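You operate a simulated robot arm through the tools that you are given. There is no shell and no other tool. Be economical: measure what you need, move in short steps, check, and stop when the job is done.

Carry out the task below with a simulated robot arm. There is one attempt and no reset: what you move stays moved.

TASK
Put the middle lens carton on top of the long bridge carton. Then put the middle cords carton on top of the brown dome carton.
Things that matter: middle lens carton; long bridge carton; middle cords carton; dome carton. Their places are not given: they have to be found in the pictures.

It is judged by the outcome, as a careful person would: the job done as asked, and still so three seconds after it is handed in. It fails if anything else is knocked over, pushed out of place, dropped, spilled or broken.

THE ROBOT
A 7-joint arm with a two-finger parallel gripper, fixed in place. Base frame: the origin is at the foot of the arm, x ahead of it, y to its left, z up; the work surface is at about z = 0.8. Lengths are in m, angles in rad, forces in N, time in s.
With the tool pointing down near the work surface it reaches from about 0.3 to 0.7 m from the base axis. Its first joint turns from -1.152 to 1.152 rad. Payload 1.57 kg.
Tool frame: the origin (TCP) lies between the finger pads and is the grasp point; the fingertips stand 0.03 m ahead of it; z points along the fingers, y is the line along which they close. The gripper opens to 0.11 m. The fingers are 0.024 m wide and 0.012 m thick; the gripper's body (0.048 by 0.112 m) begins 0.078 m behind the TCP.
Orientation is told as [roll, pitch, yaw] about the base's x, y, z axes, in that order, counted from this pose: with the fingers straight down and closing along the base's y, the tool's x points along the base's -x, its y along +y and its z along -z.

THE INTERFACE
- The arm moves only by the tool arm_command. Its argument "increments" is a list that holds one entry, the list of rows, each a list of 7 numbers: the shift along the base's x, y, z in m, then the turn, a rotation vector about the base's x, y, z in rad, then the finger opening in m, from 0 to 0.11. In form: [[[x, y, z, ax, ay, az, fingers], ...]]. A call has 1 to 10 rows; each row is the pose to reach, as a shift and turn from the pose commanded when the call began. A row lasts 0.2 s, in which the tool goes at most 0.05 m and 0.15 rad; a call with a longer step from one row to the next is refused whole, and so is a gripper value outside its range. A pose out of reach is approached as far as the arm can. The call stops where the force on the tool passes 40 N (or 10 N more than at its start, if that is more) or the arm is blocked; 0.2 s more then pass. The fingers move at their own pace (about 0.108 m/s each) and stop on an object; they squeeze with about 34 N. The grip force told is the motor's: it shows also when the fingers shut on nothing. Time passes only in rows, and 0.2 s behind the last, so rows that repeat a pose let the fingers close. It gives the time, the measured TCP pose, the force on the tool (base axes), the opening and the grip force at its end, in the units of the frame above (readings bear some noise), and new pictures: "show" is both (left out), scene, wrist or none.
- Cameras (640 x 400 px; columns grow to the right, rows downward): "scene" is fixed at [0.1637, -0.3943, 1.396]; the picture's right is [0.76, -0.65, 0.00], its down [-0.42, -0.50, -0.76] and it looks along [0.49, 0.58, -0.65] (base axes); focal length 260 px, centre (320, 200). "wrist" rides on the gripper at [-0.036, 0, -0.08] in the tool frame; the picture's right is [0.00, -1.00, 0.00], its down [0.97, 0.00, -0.24] and it looks along [0.24, 0.00, 0.97] (tool axes); focal length 218 px, centre (320, 200).
- measure_at(camera, pixels): for up to 12 pixels [column, row] of the newest picture of that camera ("zoom" is the newest enlarged one), the place [x, y, z] in the base frame of the surface seen there, good to about 0.002 m. No time passes.
- enlarge(camera, box): a new picture of the part [left, top, right, bottom] of that camera's present view, enlarged. No time passes.
- finish_job(): hands the job in; it is judged then, once.

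Work in short steps. Measure before you move; look again where a grasp or a placing could have gone wrong, and mend it. You have 80 turns and 120 pictures in all, the two below and enlarged ones among them. Open the gripper and draw the arm clear of the work before you hand the job in, unless the task says otherwise; then end with one line.

The tools are called after ">>>" as a command line: name --argument value ..., lists and objects as JSON in quotes. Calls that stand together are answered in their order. arm_command: Moves the arm, as the interface text tells. Its arguments: {"type":"object","properties":{"increments":{"type":"array","items":{"type":"array","items":{"type":"array","items":{"type":"number"}}}},"show":{"type":"string","enum":["both","scene","wrist","none"]}},"required":["increments"]} The other tools are called the same way: measure_at (camera, pixels) gives the place of the surface under pixels of a picture; enlarge (camera, box) takes an enlarged picture of a part of a camera's view; finish_job () hands the job in.

At the start:

```text
clock: 0.0
eef_pos: [0.3969, -0.0344, 1.2168]
tcp_rot: [0.0, -0.001, 0.0]
force: [0.7, -0.4, 0.5]
opening: 0.11
grasp_force: 0.0
```

scene: 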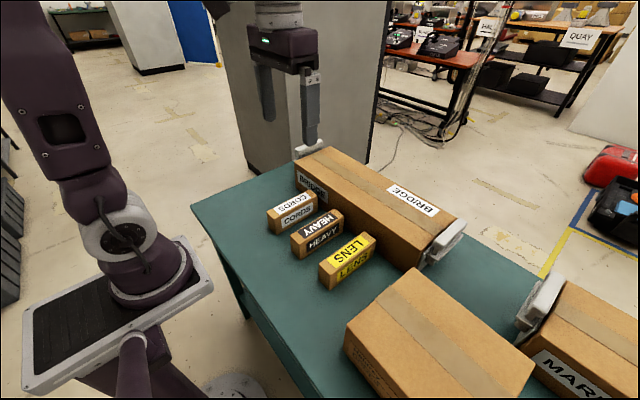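
wrist: 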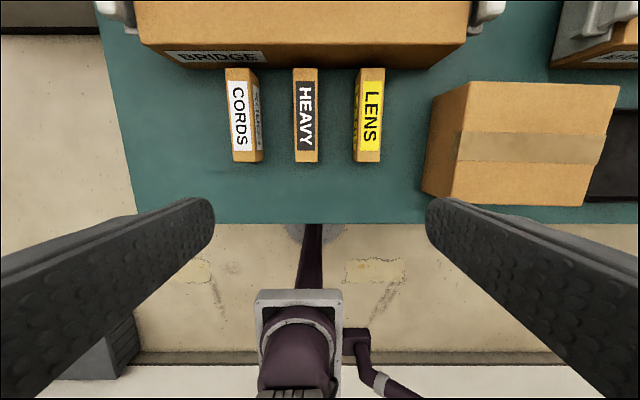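

The pictures show three small cartons (CORDS, HEAVY, LENS), a long BRIDGE carton, an unlabelled brown carton and a "MAR.." one. I'll enlarge to read labels and measure the main points.

>>> enlarge --camera "scene" --box '[320, 240, 640, 400]'

>>> enlarge --camera "scene" --box '[240, 130, 480, 290]'

>>> measure_at --camera "wrist" --pixels '[[228, 70], [256, 70], [235, 160], [262, 160], [358, 70], [383, 70], [355, 160], [378, 160], [300, 20], [530, 120], [460, 200], [580, 200]]'

>>> measure_at --camera "scene" --pixels '[[328, 150], [460, 222], [300, 165], [412, 262], [416, 270], [533, 362], [350, 325], [365, 190], [420, 340], [585, 320], [450, 235], [330, 310]]'

```text
2.00 times, centred on (480, 320) of scene
```

zoom: 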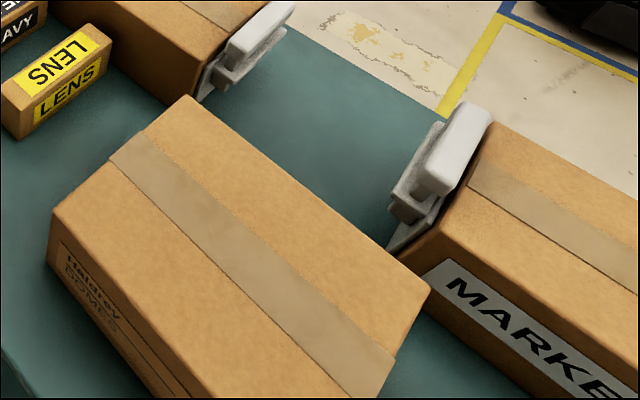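

```text
2.50 times, centred on (360, 210) of scene
```

zoom: 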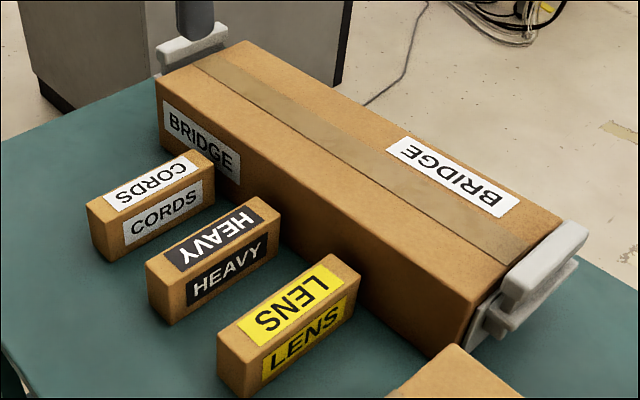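

```text
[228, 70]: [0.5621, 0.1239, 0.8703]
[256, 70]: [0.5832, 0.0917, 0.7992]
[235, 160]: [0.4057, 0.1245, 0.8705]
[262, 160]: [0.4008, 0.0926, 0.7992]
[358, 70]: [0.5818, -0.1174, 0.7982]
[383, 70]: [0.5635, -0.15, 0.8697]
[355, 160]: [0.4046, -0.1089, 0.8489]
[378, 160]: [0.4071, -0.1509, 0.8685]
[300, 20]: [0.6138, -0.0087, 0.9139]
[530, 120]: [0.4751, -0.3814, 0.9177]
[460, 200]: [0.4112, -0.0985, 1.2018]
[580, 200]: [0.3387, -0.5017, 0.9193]
```

```text
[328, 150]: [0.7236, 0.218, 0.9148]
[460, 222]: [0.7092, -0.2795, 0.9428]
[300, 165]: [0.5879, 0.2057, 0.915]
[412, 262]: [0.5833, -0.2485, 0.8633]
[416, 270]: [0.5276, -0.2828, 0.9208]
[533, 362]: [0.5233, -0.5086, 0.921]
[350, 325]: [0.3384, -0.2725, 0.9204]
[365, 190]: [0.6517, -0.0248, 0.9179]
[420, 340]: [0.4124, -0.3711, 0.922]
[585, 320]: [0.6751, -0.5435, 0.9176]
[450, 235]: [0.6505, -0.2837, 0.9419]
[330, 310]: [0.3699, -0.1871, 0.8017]
```

The brown carton bottom centre reads "DOMES"; there's only one LENS and one CORDS carton on the table. Measuring the lens and cords tops more exactly from the zoom (latest: centre 360,210).

>>> measure_at --camera "zoom" --pixels '[[222, 332], [258, 344], [328, 258], [356, 272], [92, 206], [122, 217], [186, 152], [211, 163], [163, 74], [465, 325], [555, 222], [248, 45]]'

>>> measure_at --camera "wrist" --pixels '[[432, 90], [468, 84], [460, 85], [618, 86], [583, 203], [448, 198], [345, 60], [145, 40], [460, 40]]'

```text
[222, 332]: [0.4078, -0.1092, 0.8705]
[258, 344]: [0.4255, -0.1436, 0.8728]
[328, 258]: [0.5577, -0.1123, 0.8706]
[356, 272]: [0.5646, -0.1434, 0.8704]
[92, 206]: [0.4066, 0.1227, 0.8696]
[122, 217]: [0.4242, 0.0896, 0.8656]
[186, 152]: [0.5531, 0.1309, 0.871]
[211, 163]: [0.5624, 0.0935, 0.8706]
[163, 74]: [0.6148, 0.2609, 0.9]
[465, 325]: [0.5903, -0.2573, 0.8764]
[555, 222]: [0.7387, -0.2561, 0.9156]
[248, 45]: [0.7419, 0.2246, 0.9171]
```

```text
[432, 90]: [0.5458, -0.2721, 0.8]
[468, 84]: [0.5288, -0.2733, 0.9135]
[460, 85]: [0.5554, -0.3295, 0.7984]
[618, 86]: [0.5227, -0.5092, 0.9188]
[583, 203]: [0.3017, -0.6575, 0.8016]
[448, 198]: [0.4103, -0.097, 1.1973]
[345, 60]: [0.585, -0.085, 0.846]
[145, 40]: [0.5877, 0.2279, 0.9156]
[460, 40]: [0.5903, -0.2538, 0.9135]
```

Lens carton: centre (0.486, -0.129), top 0.870, about 0.16×0.045 along x. Cords: centre (0.486, 0.111). I move above the lens first.

>>> arm_command --increments '[[[0.03, -0.03, -0.02, 0, 0, 0, 0.1], [0.055, -0.058, -0.045, 0, 0, 0, 0.1], [0.075, -0.08, -0.08, 0, 0, 0, 0.09], [0.089, -0.095, -0.12, 0, 0, 0, 0.09], [0.089, -0.095, -0.165, 0, 0, 0, 0.09], [0.089, -0.095, -0.21, 0, 0, 0, 0.09], [0.089, -0.095, -0.25, 0, 0, 0, 0.09], [0.089, -0.095, -0.25, 0, 0, 0, 0.09]]]' --show "both"

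```text
clock: 1.8
eef_pos: [0.4864, -0.131, 0.9673]
tcp_rot: [0.0, 0.0, 0.001]
force: [-0.7, 0.1, -0.7]
opening: 0.0897
grasp_force: 0.0
```

scene: 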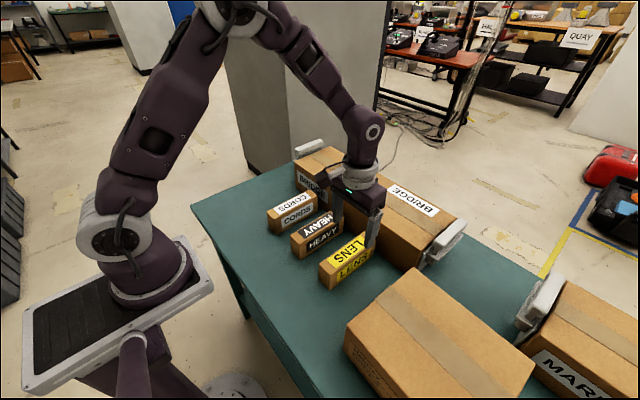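
wrist: 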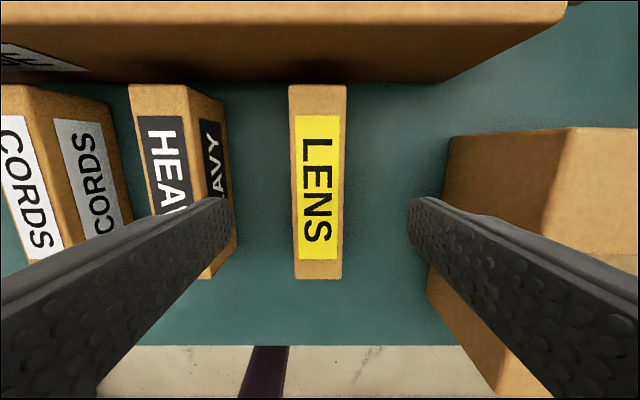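

Lens is centred between the fingers (column ≈318). Descend to z≈0.848 and close.

>>> arm_command --increments '[[[0, 0, -0.04, 0, 0, 0, 0.09], [0, 0, -0.08, 0, 0, 0, 0.09], [0, 0, -0.105, 0, 0, 0, 0.09], [0, 0, -0.119, 0, 0, 0, 0.09], [0, 0, -0.119, 0, 0, 0, 0.09], [0, 0, -0.119, 0, 0, 0, 0.03], [0, 0, -0.119, 0, 0, 0, 0.03], [0, 0, -0.119, 0, 0, 0, 0.03]]]' --show "wrist"

```text
clock: 3.6
eef_pos: [0.4868, -0.1313, 0.8476]
tcp_rot: [0.0, 0.001, 0.0]
force: [0.2, -0.5, -0.9]
opening: 0.0436
grasp_force: 34.1
```

wrist: 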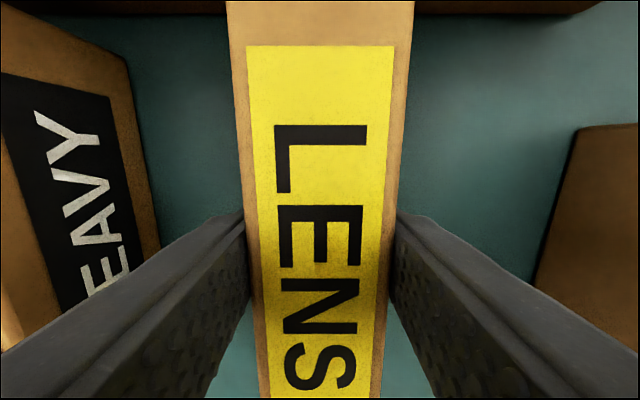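

Gripped (opening 0.0436). Lift straight up, slowly.

>>> arm_command --increments '[[[0, 0, 0.015, 0, 0, 0, 0.03], [0, 0, 0.04, 0, 0, 0, 0.03], [0, 0, 0.075, 0, 0, 0, 0.03], [0, 0, 0.11, 0, 0, 0, 0.03], [0, 0, 0.145, 0, 0, 0, 0.03], [0, 0, 0.17, 0, 0, 0, 0.03], [0, 0, 0.18, 0, 0, 0, 0.03], [0, 0, 0.18, 0, 0, 0, 0.03]]]' --show "both"

```text
clock: 5.4
eef_pos: [0.4866, -0.1317, 1.0277]
tcp_rot: [-0.001, -0.001, -0.001]
force: [0.0, 0.3, -1.5]
opening: 0.044
grasp_force: 34.0
```

scene: 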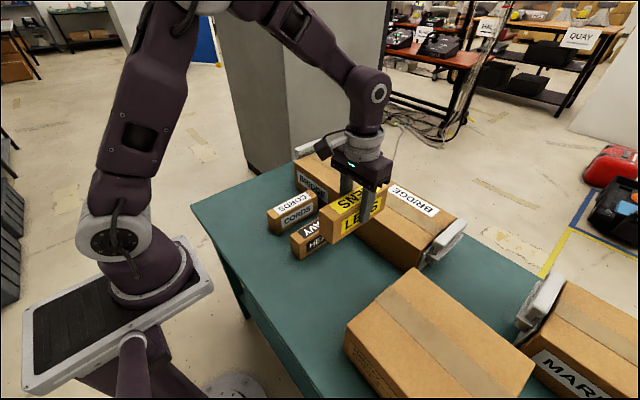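
wrist: 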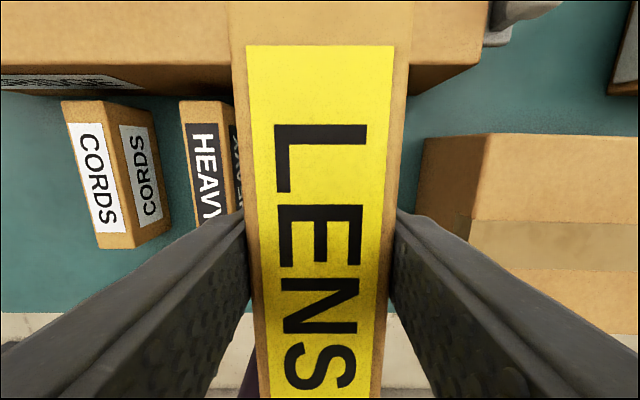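

Lens is held level and light. Now turn 90° while moving over the bridge carton, target (0.662, -0.03).

>>> arm_command --increments '[[[0.02, 0.01, 0, 0, 0, 0.14, 0.03], [0.04, 0.02, 0, 0, 0, 0.28, 0.03], [0.06, 0.03, 0, 0, 0, 0.42, 0.03], [0.08, 0.04, 0, 0, 0, 0.56, 0.03], [0.1, 0.05, 0, 0, 0, 0.7, 0.03], [0.12, 0.065, 0, 0, 0, 0.84, 0.03], [0.14, 0.08, 0, 0, 0, 0.98, 0.03], [0.155, 0.09, 0, 0, 0, 1.12, 0.03], [0.168, 0.096, 0, 0, 0, 1.26, 0.03], [0.175, 0.101, 0, 0, 0, 1.4, 0.03]]]' --show "none"

>>> arm_command --increments '[[[0, 0, 0, 0, 0, 0.09, 0.03], [0, 0, 0, 0, 0, 0.171, 0.03], [0, 0, 0, 0, 0, 0.171, 0.03]]]' --show "both"

```text
clock: 7.6
eef_pos: [0.6616, -0.0307, 1.0278]
tcp_rot: [0.001, 0.0, 1.4]
force: [-0.1, -0.7, -1.4]
opening: 0.0437
grasp_force: 34.5
```

```text
clock: 8.4
eef_pos: [0.6619, -0.0303, 1.0271]
tcp_rot: [0.001, 0.0, 1.572]
force: [0.4, -0.6, -1.5]
opening: 0.0433
grasp_force: 33.9
```

scene: 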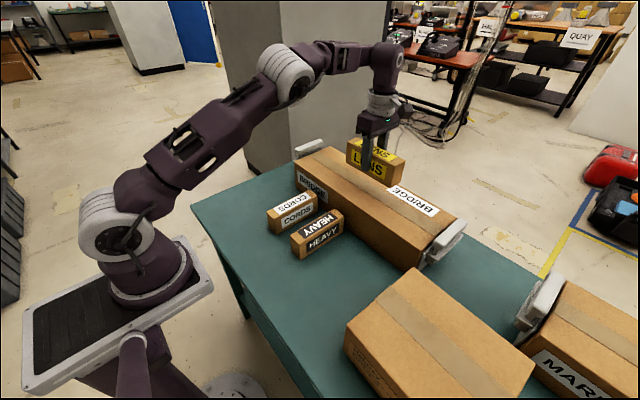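
wrist: 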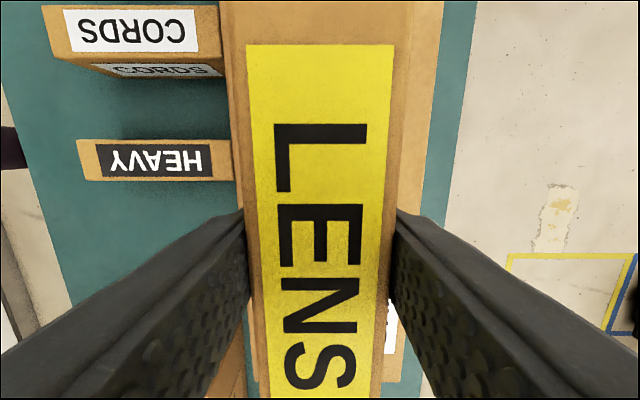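

It hangs over the bridge. Contact is expected at TCP z≈0.965; descend carefully to there.

>>> arm_command --increments '[[[0, 0, -0.025, 0, 0, 0, 0.03], [0, 0, -0.045, 0, 0, 0, 0.03], [0, 0, -0.054, 0, 0, 0, 0.03], [0, 0, -0.058, 0, 0, 0, 0.03], [0, 0, -0.0605, 0, 0, 0, 0.03], [0, 0, -0.0605, 0, 0, 0, 0.03]]]' --show "scene"

>>> enlarge --camera "scene" --box '[300, 110, 460, 210]'

```text
clock: 9.8
eef_pos: [0.6609, -0.0288, 0.9666]
tcp_rot: [0.002, -0.001, 1.573]
force: [-0.1, 0.5, -2.0]
opening: 0.0438
grasp_force: 34.4
```

scene: 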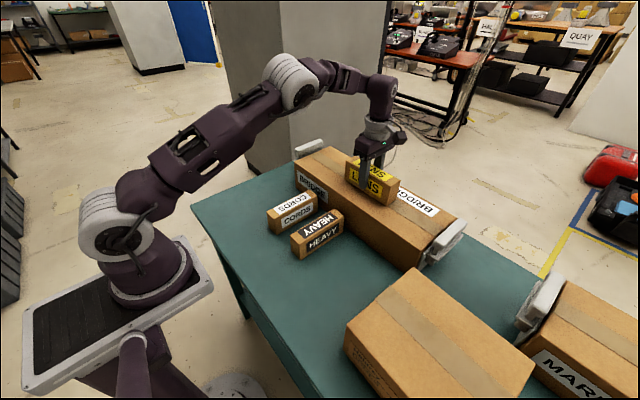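

```text
4.00 times, centred on (380, 160) of scene
```

zoom: 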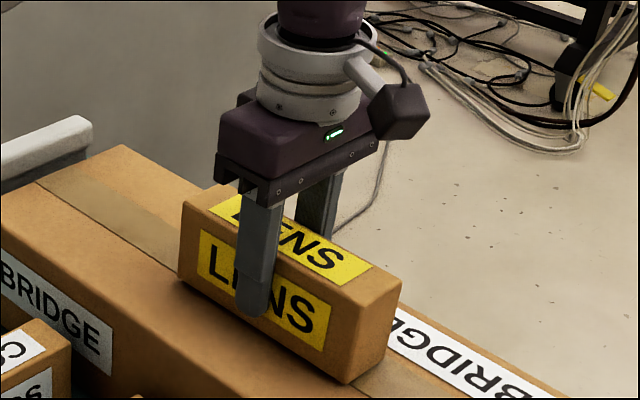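

No contact force yet; ease down 1 mm at a time.

>>> arm_command --increments '[[[0, 0, -0.001, 0, 0, 0, 0.03], [0, 0, -0.002, 0, 0, 0, 0.03], [0, 0, -0.0025, 0, 0, 0, 0.03], [0, 0, -0.0025, 0, 0, 0, 0.03]]]' --show "none"

```text
clock: 10.8
eef_pos: [0.6623, -0.0299, 0.9649]
tcp_rot: [0.002, -0.001, 1.57]
force: [0.1, 0.3, -1.7]
opening: 0.0436
grasp_force: 33.9
```

>>> arm_command --increments '[[[0, 0, -0.001, 0, 0, 0, 0.03], [0, 0, -0.002, 0, 0, 0, 0.03], [0, 0, -0.002, 0, 0, 0, 0.03]]]' --show "none"

```text
clock: 11.6
eef_pos: [0.6612, -0.0312, 0.962]
tcp_rot: [0.001, -0.001, 1.571]
force: [-0.2, 0.1, 1.9]
opening: 0.0438
grasp_force: 33.4
```

Force turned from -1.7 to +1.9 N: contact. Open and rise.

>>> arm_command --increments '[[[0, 0, 0, 0, 0, 0, 0.06], [0, 0, 0, 0, 0, 0, 0.09], [0, 0, 0, 0, 0, 0, 0.09], [0, 0, 0.02, 0, 0, 0, 0.09], [0, 0, 0.05, 0, 0, 0, 0.09], [0, 0, 0.09, 0, 0, 0, 0.09], [0, 0, 0.13, 0, 0, 0, 0.09]]]' --show "both"

```text
clock: 13.2
eef_pos: [0.6604, -0.03, 1.0923]
tcp_rot: [-0.001, 0.003, 1.571]
force: [-0.3, -1.2, 1.2]
opening: 0.0901
grasp_force: 0.0
```

scene: 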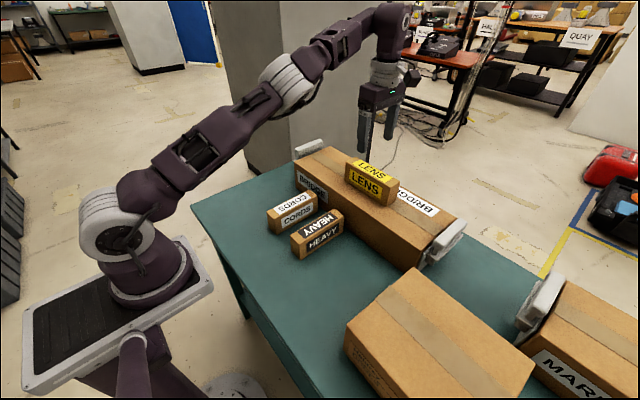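
wrist: 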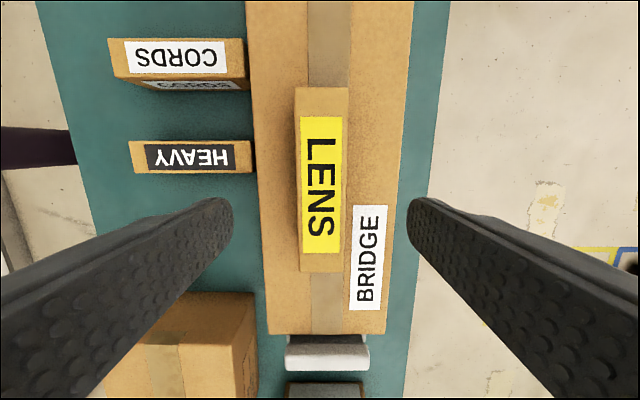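

Lens rests on the bridge. Now turn back and move above cords (0.486, 0.111).

>>> arm_command --increments '[[[-0.02, 0.015, 0, 0, 0, -0.14, 0.09], [-0.04, 0.03, 0, 0, 0, -0.28, 0.09], [-0.06, 0.045, 0, 0, 0, -0.42, 0.09], [-0.08, 0.06, 0, 0, 0, -0.56, 0.09], [-0.1, 0.075, 0, 0, 0, -0.7, 0.09], [-0.12, 0.09, 0, 0, 0, -0.84, 0.09], [-0.14, 0.105, 0, 0, 0, -0.98, 0.09], [-0.155, 0.12, 0, 0, 0, -1.12, 0.09], [-0.168, 0.132, 0, 0, 0, -1.26, 0.09], [-0.175, 0.141, 0, 0, 0, -1.4, 0.09]]]' --show "none"

>>> arm_command --increments '[[[0, 0, -0.02, 0, 0, -0.09, 0.09], [0, 0, -0.06, 0, 0, -0.171, 0.09], [0, 0, -0.1, 0, 0, -0.171, 0.09], [0, 0, -0.125, 0, 0, -0.171, 0.09], [0, 0, -0.125, 0, 0, -0.171, 0.09]]]' --show "wrist"

```text
clock: 15.4
eef_pos: [0.4876, 0.1105, 1.0921]
tcp_rot: [0.001, 0.001, 0.167]
force: [0.2, 0.5, 0.2]
opening: 0.09
grasp_force: 0.1
```

```text
clock: 16.6
eef_pos: [0.4868, 0.1113, 0.9682]
tcp_rot: [-0.001, 0.0, -0.001]
force: [0.6, -0.1, -0.2]
opening: 0.0901
grasp_force: 0.0
```

wrist: 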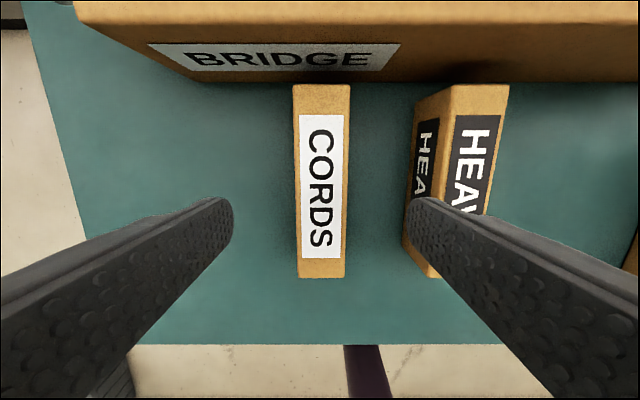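

Cords is centred (column ≈322). Descend and grip; heavy carton is clear.

>>> arm_command --increments '[[[0, 0, -0.04, 0, 0, 0, 0.08], [0, 0, -0.08, 0, 0, 0, 0.08], [0, 0, -0.105, 0, 0, 0, 0.08], [0, 0, -0.12, 0, 0, 0, 0.08], [0, 0, -0.12, 0, 0, 0, 0.08], [0, 0, -0.12, 0, 0, 0, 0.03], [0, 0, -0.12, 0, 0, 0, 0.03], [0, 0, -0.12, 0, 0, 0, 0.03]]]' --show "none"

>>> arm_command --increments '[[[0, 0, 0.015, 0, 0, 0, 0.03], [0, 0, 0.04, 0, 0, 0, 0.03], [0, 0, 0.075, 0, 0, 0, 0.03], [0, 0, 0.11, 0, 0, 0, 0.03], [0, 0, 0.145, 0, 0, 0, 0.03], [0, 0, 0.18, 0, 0, 0, 0.03], [0, 0, 0.22, 0, 0, 0, 0.03], [0, 0, 0.22, 0, 0, 0, 0.03]]]' --show "both"

```text
clock: 18.4
eef_pos: [0.4865, 0.1115, 0.8481]
tcp_rot: [0.002, 0.001, 0.001]
force: [-1.1, -0.4, -0.4]
opening: 0.0435
grasp_force: 34.6
```

```text
clock: 20.2
eef_pos: [0.4871, 0.1095, 1.0696]
tcp_rot: [0.0, -0.001, 0.001]
force: [-0.2, -0.4, -1.7]
opening: 0.0437
grasp_force: 34.1
```

scene: 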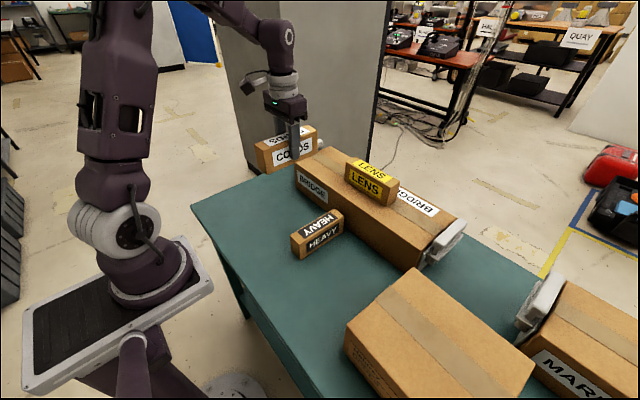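
wrist: 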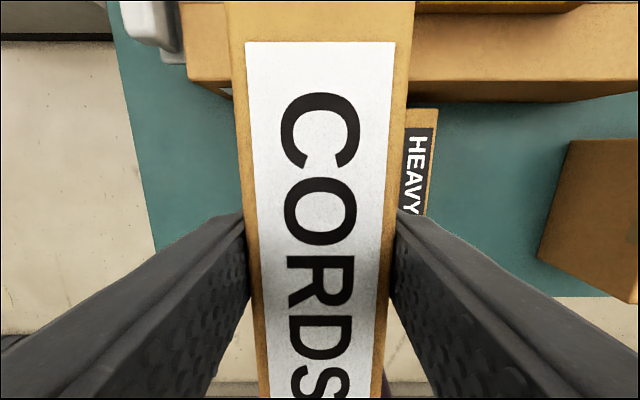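

Cords held level. Dome top centre ≈ (0.432, -0.39), z 0.921. Carry it across at this height.

>>> arm_command --increments '[[[-0.003, -0.02, 0, 0, 0, 0, 0.03], [-0.008, -0.06, 0, 0, 0, 0, 0.03], [-0.012, -0.105, 0, 0, 0, 0, 0.03], [-0.018, -0.15, 0, 0, 0, 0, 0.03], [-0.023, -0.195, 0, 0, 0, 0, 0.03], [-0.028, -0.24, 0, 0, 0, 0, 0.03], [-0.034, -0.285, 0, 0, 0, 0, 0.03], [-0.04, -0.33, 0, 0, 0, 0, 0.03], [-0.046, -0.375, 0, 0, 0, 0, 0.03], [-0.05, -0.415, 0, 0, 0, 0, 0.03]]]' --show "none"

>>> arm_command --increments '[[[-0.003, -0.035, 0, 0, 0, 0, 0.03], [-0.005, -0.06, 0, 0, 0, 0, 0.03], [-0.005, -0.078, 0, 0, 0, 0, 0.03], [-0.005, -0.078, 0, 0, 0, 0, 0.03]]]' --show "both"

```text
clock: 22.4
eef_pos: [0.4365, -0.3055, 1.0671]
tcp_rot: [0.0, 0.001, 0.002]
force: [-0.2, 0.4, -2.8]
opening: 0.0436
grasp_force: 33.7
```

```text
clock: 23.4
eef_pos: [0.431, -0.3819, 1.0669]
tcp_rot: [0.001, 0.0, -0.001]
force: [0.0, 0.6, -2.4]
opening: 0.0438
grasp_force: 33.9
```

scene: 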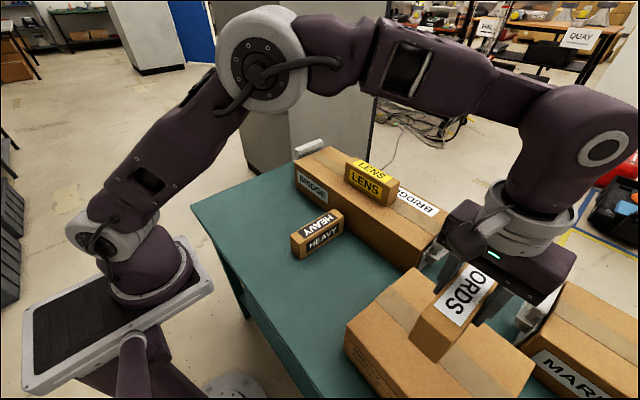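
wrist: 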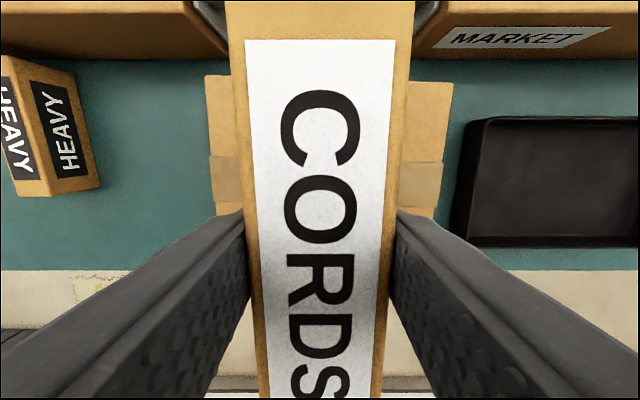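

Dome is visible behind the cords (columns 206–452); check its corners with the pixels seen.

>>> measure_at --camera "wrist" --pixels '[[212, 80], [447, 86], [215, 158], [213, 203], [442, 165], [434, 205], [438, 215]]'

>>> measure_at --camera "scene" --pixels '[[350, 325], [416, 272], [528, 364], [375, 350], [440, 395]]'

```text
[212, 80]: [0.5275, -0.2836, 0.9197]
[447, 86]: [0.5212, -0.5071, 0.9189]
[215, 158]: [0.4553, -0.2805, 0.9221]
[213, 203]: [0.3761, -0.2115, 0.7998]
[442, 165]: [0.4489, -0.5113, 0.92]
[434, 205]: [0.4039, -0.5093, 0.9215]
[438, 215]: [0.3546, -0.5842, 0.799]
```

```text
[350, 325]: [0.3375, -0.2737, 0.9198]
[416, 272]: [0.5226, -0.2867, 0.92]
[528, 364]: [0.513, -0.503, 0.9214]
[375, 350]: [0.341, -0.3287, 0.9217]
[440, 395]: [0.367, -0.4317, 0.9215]
```

Dome top centre ≈ (0.43, -0.395). Nudge y by -0.012 and lower; contact expected near TCP z≈0.968.

>>> arm_command --increments '[[[0, -0.012, -0.02, 0, 0, -0.03, 0.03], [0, -0.012, -0.05, 0, 0, -0.03, 0.03], [0, -0.012, -0.075, 0, 0, -0.03, 0.03], [0, -0.012, -0.088, 0, 0, -0.03, 0.03], [0, -0.012, -0.093, 0, 0, -0.03, 0.03], [0, -0.012, -0.095, 0, 0, -0.03, 0.03], [0, -0.012, -0.095, 0, 0, -0.03, 0.03]]]' --show "scene"

```text
clock: 25.0
eef_pos: [0.431, -0.3938, 0.9719]
tcp_rot: [0.0, -0.001, -0.029]
force: [-0.2, -0.8, -2.7]
opening: 0.0436
grasp_force: 34.3
```

scene: 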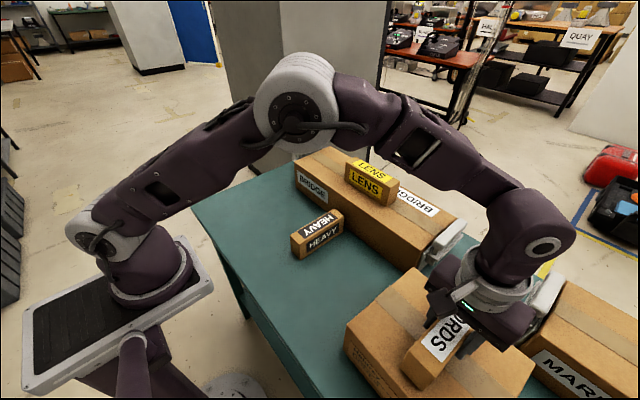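

No contact yet; probe down.

>>> arm_command --increments '[[[0, 0, -0.001, 0, 0, 0, 0.03], [0, 0, -0.002, 0, 0, 0, 0.03], [0, 0, -0.0025, 0, 0, 0, 0.03], [0, 0, -0.0025, 0, 0, 0, 0.03]]]' --show "none"

```text
clock: 26.0
eef_pos: [0.4323, -0.3938, 0.969]
tcp_rot: [0.0, 0.002, -0.029]
force: [-0.8, 0.5, -1.6]
opening: 0.0436
grasp_force: 34.0
```

>>> arm_command --increments '[[[0, 0, -0.001, 0, 0, 0, 0.03], [0, 0, -0.0015, 0, 0, 0, 0.03], [0, 0, -0.0015, 0, 0, 0, 0.03]]]' --show "none"

```text
clock: 26.8
eef_pos: [0.4314, -0.3944, 0.9695]
tcp_rot: [-0.001, 0.0, -0.029]
force: [-0.9, 0.0, -2.9]
opening: 0.0437
grasp_force: 33.8
```

>>> arm_command --increments '[[[0, 0, -0.001, 0, 0, 0, 0.03], [0, 0, -0.0015, 0, 0, 0, 0.03], [0, 0, -0.0015, 0, 0, 0, 0.03]]]' --show "none"

```text
clock: 27.6
eef_pos: [0.4316, -0.3947, 0.9666]
tcp_rot: [-0.002, 0.0, -0.03]
force: [0.2, -0.9, 2.0]
opening: 0.0436
grasp_force: 33.9
```

Force changed to +2.0 N: contact. Release and rise.

>>> arm_command --increments '[[[0, 0, 0, 0, 0, 0, 0.06], [0, 0, 0, 0, 0, 0, 0.09], [0, 0, 0, 0, 0, 0, 0.09], [0, 0, 0.02, 0, 0, 0, 0.09], [0, 0, 0.05, 0, 0, 0, 0.09], [0, 0, 0.09, 0, 0, 0, 0.09], [0, 0, 0.13, 0, 0, 0, 0.09], [0, 0, 0.17, 0, 0, 0, 0.09]]]' --show "both"

```text
clock: 29.4
eef_pos: [0.4312, -0.3937, 1.1376]
tcp_rot: [0.0, 0.001, -0.03]
force: [-0.7, -0.1, 0.7]
opening: 0.0902
grasp_force: 0.1
```

scene: 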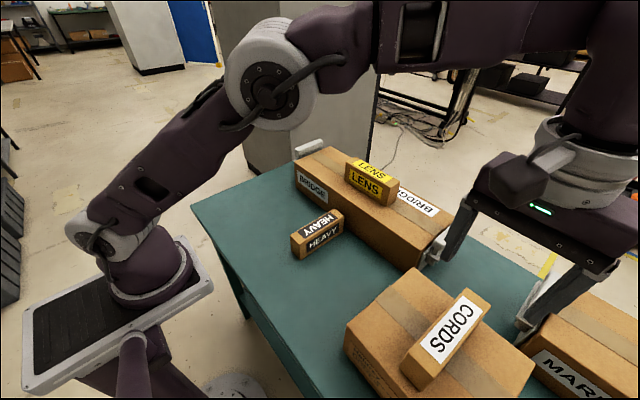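
wrist: 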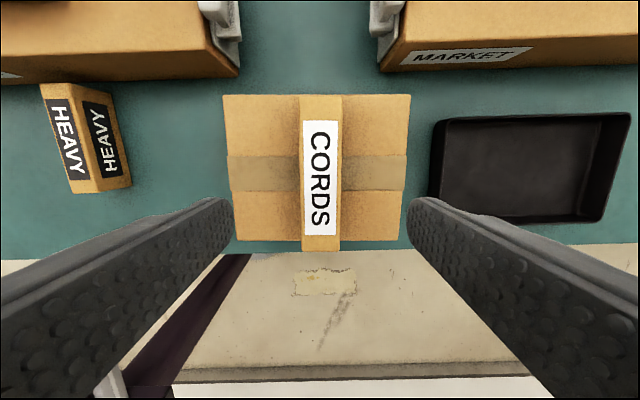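

Both cartons rest as asked. Draw the arm up and clear.

>>> arm_command --increments '[[[-0.005, 0.03, 0.03, 0, 0, 0, 0.09], [-0.01, 0.07, 0.05, 0, 0, 0, 0.09], [-0.015, 0.115, 0.06, 0, 0, 0, 0.09], [-0.02, 0.16, 0.07, 0, 0, 0, 0.09], [-0.025, 0.205, 0.08, 0, 0, 0, 0.09], [-0.03, 0.25, 0.08, 0, 0, 0, 0.09], [-0.03, 0.295, 0.08, 0, 0, 0, 0.09], [-0.03, 0.335, 0.08, 0, 0, 0, 0.09], [-0.03, 0.36, 0.08, 0, 0, 0, 0.09], [-0.03, 0.36, 0.08, 0, 0, 0, 0.09]]]' --show "scene"

```text
clock: 31.6
eef_pos: [0.4017, -0.0344, 1.2178]
tcp_rot: [0.0, 0.0, -0.03]
force: [-0.5, -0.6, -0.5]
opening: 0.09
grasp_force: 0.0
```

scene: 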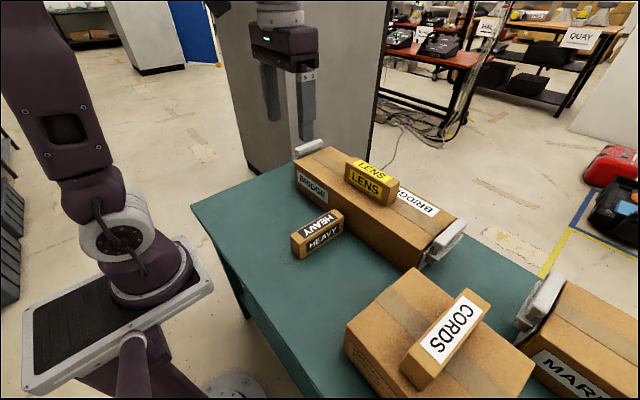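

The scene is stable and the arm is clear, so I hand the job in.

>>> finish_job

```text
The job is handed in.
```

The lens carton is on top of the long bridge carton and the cords carton is on top of the brown dome carton. Nothing else was disturbed, and I've handed the job in.
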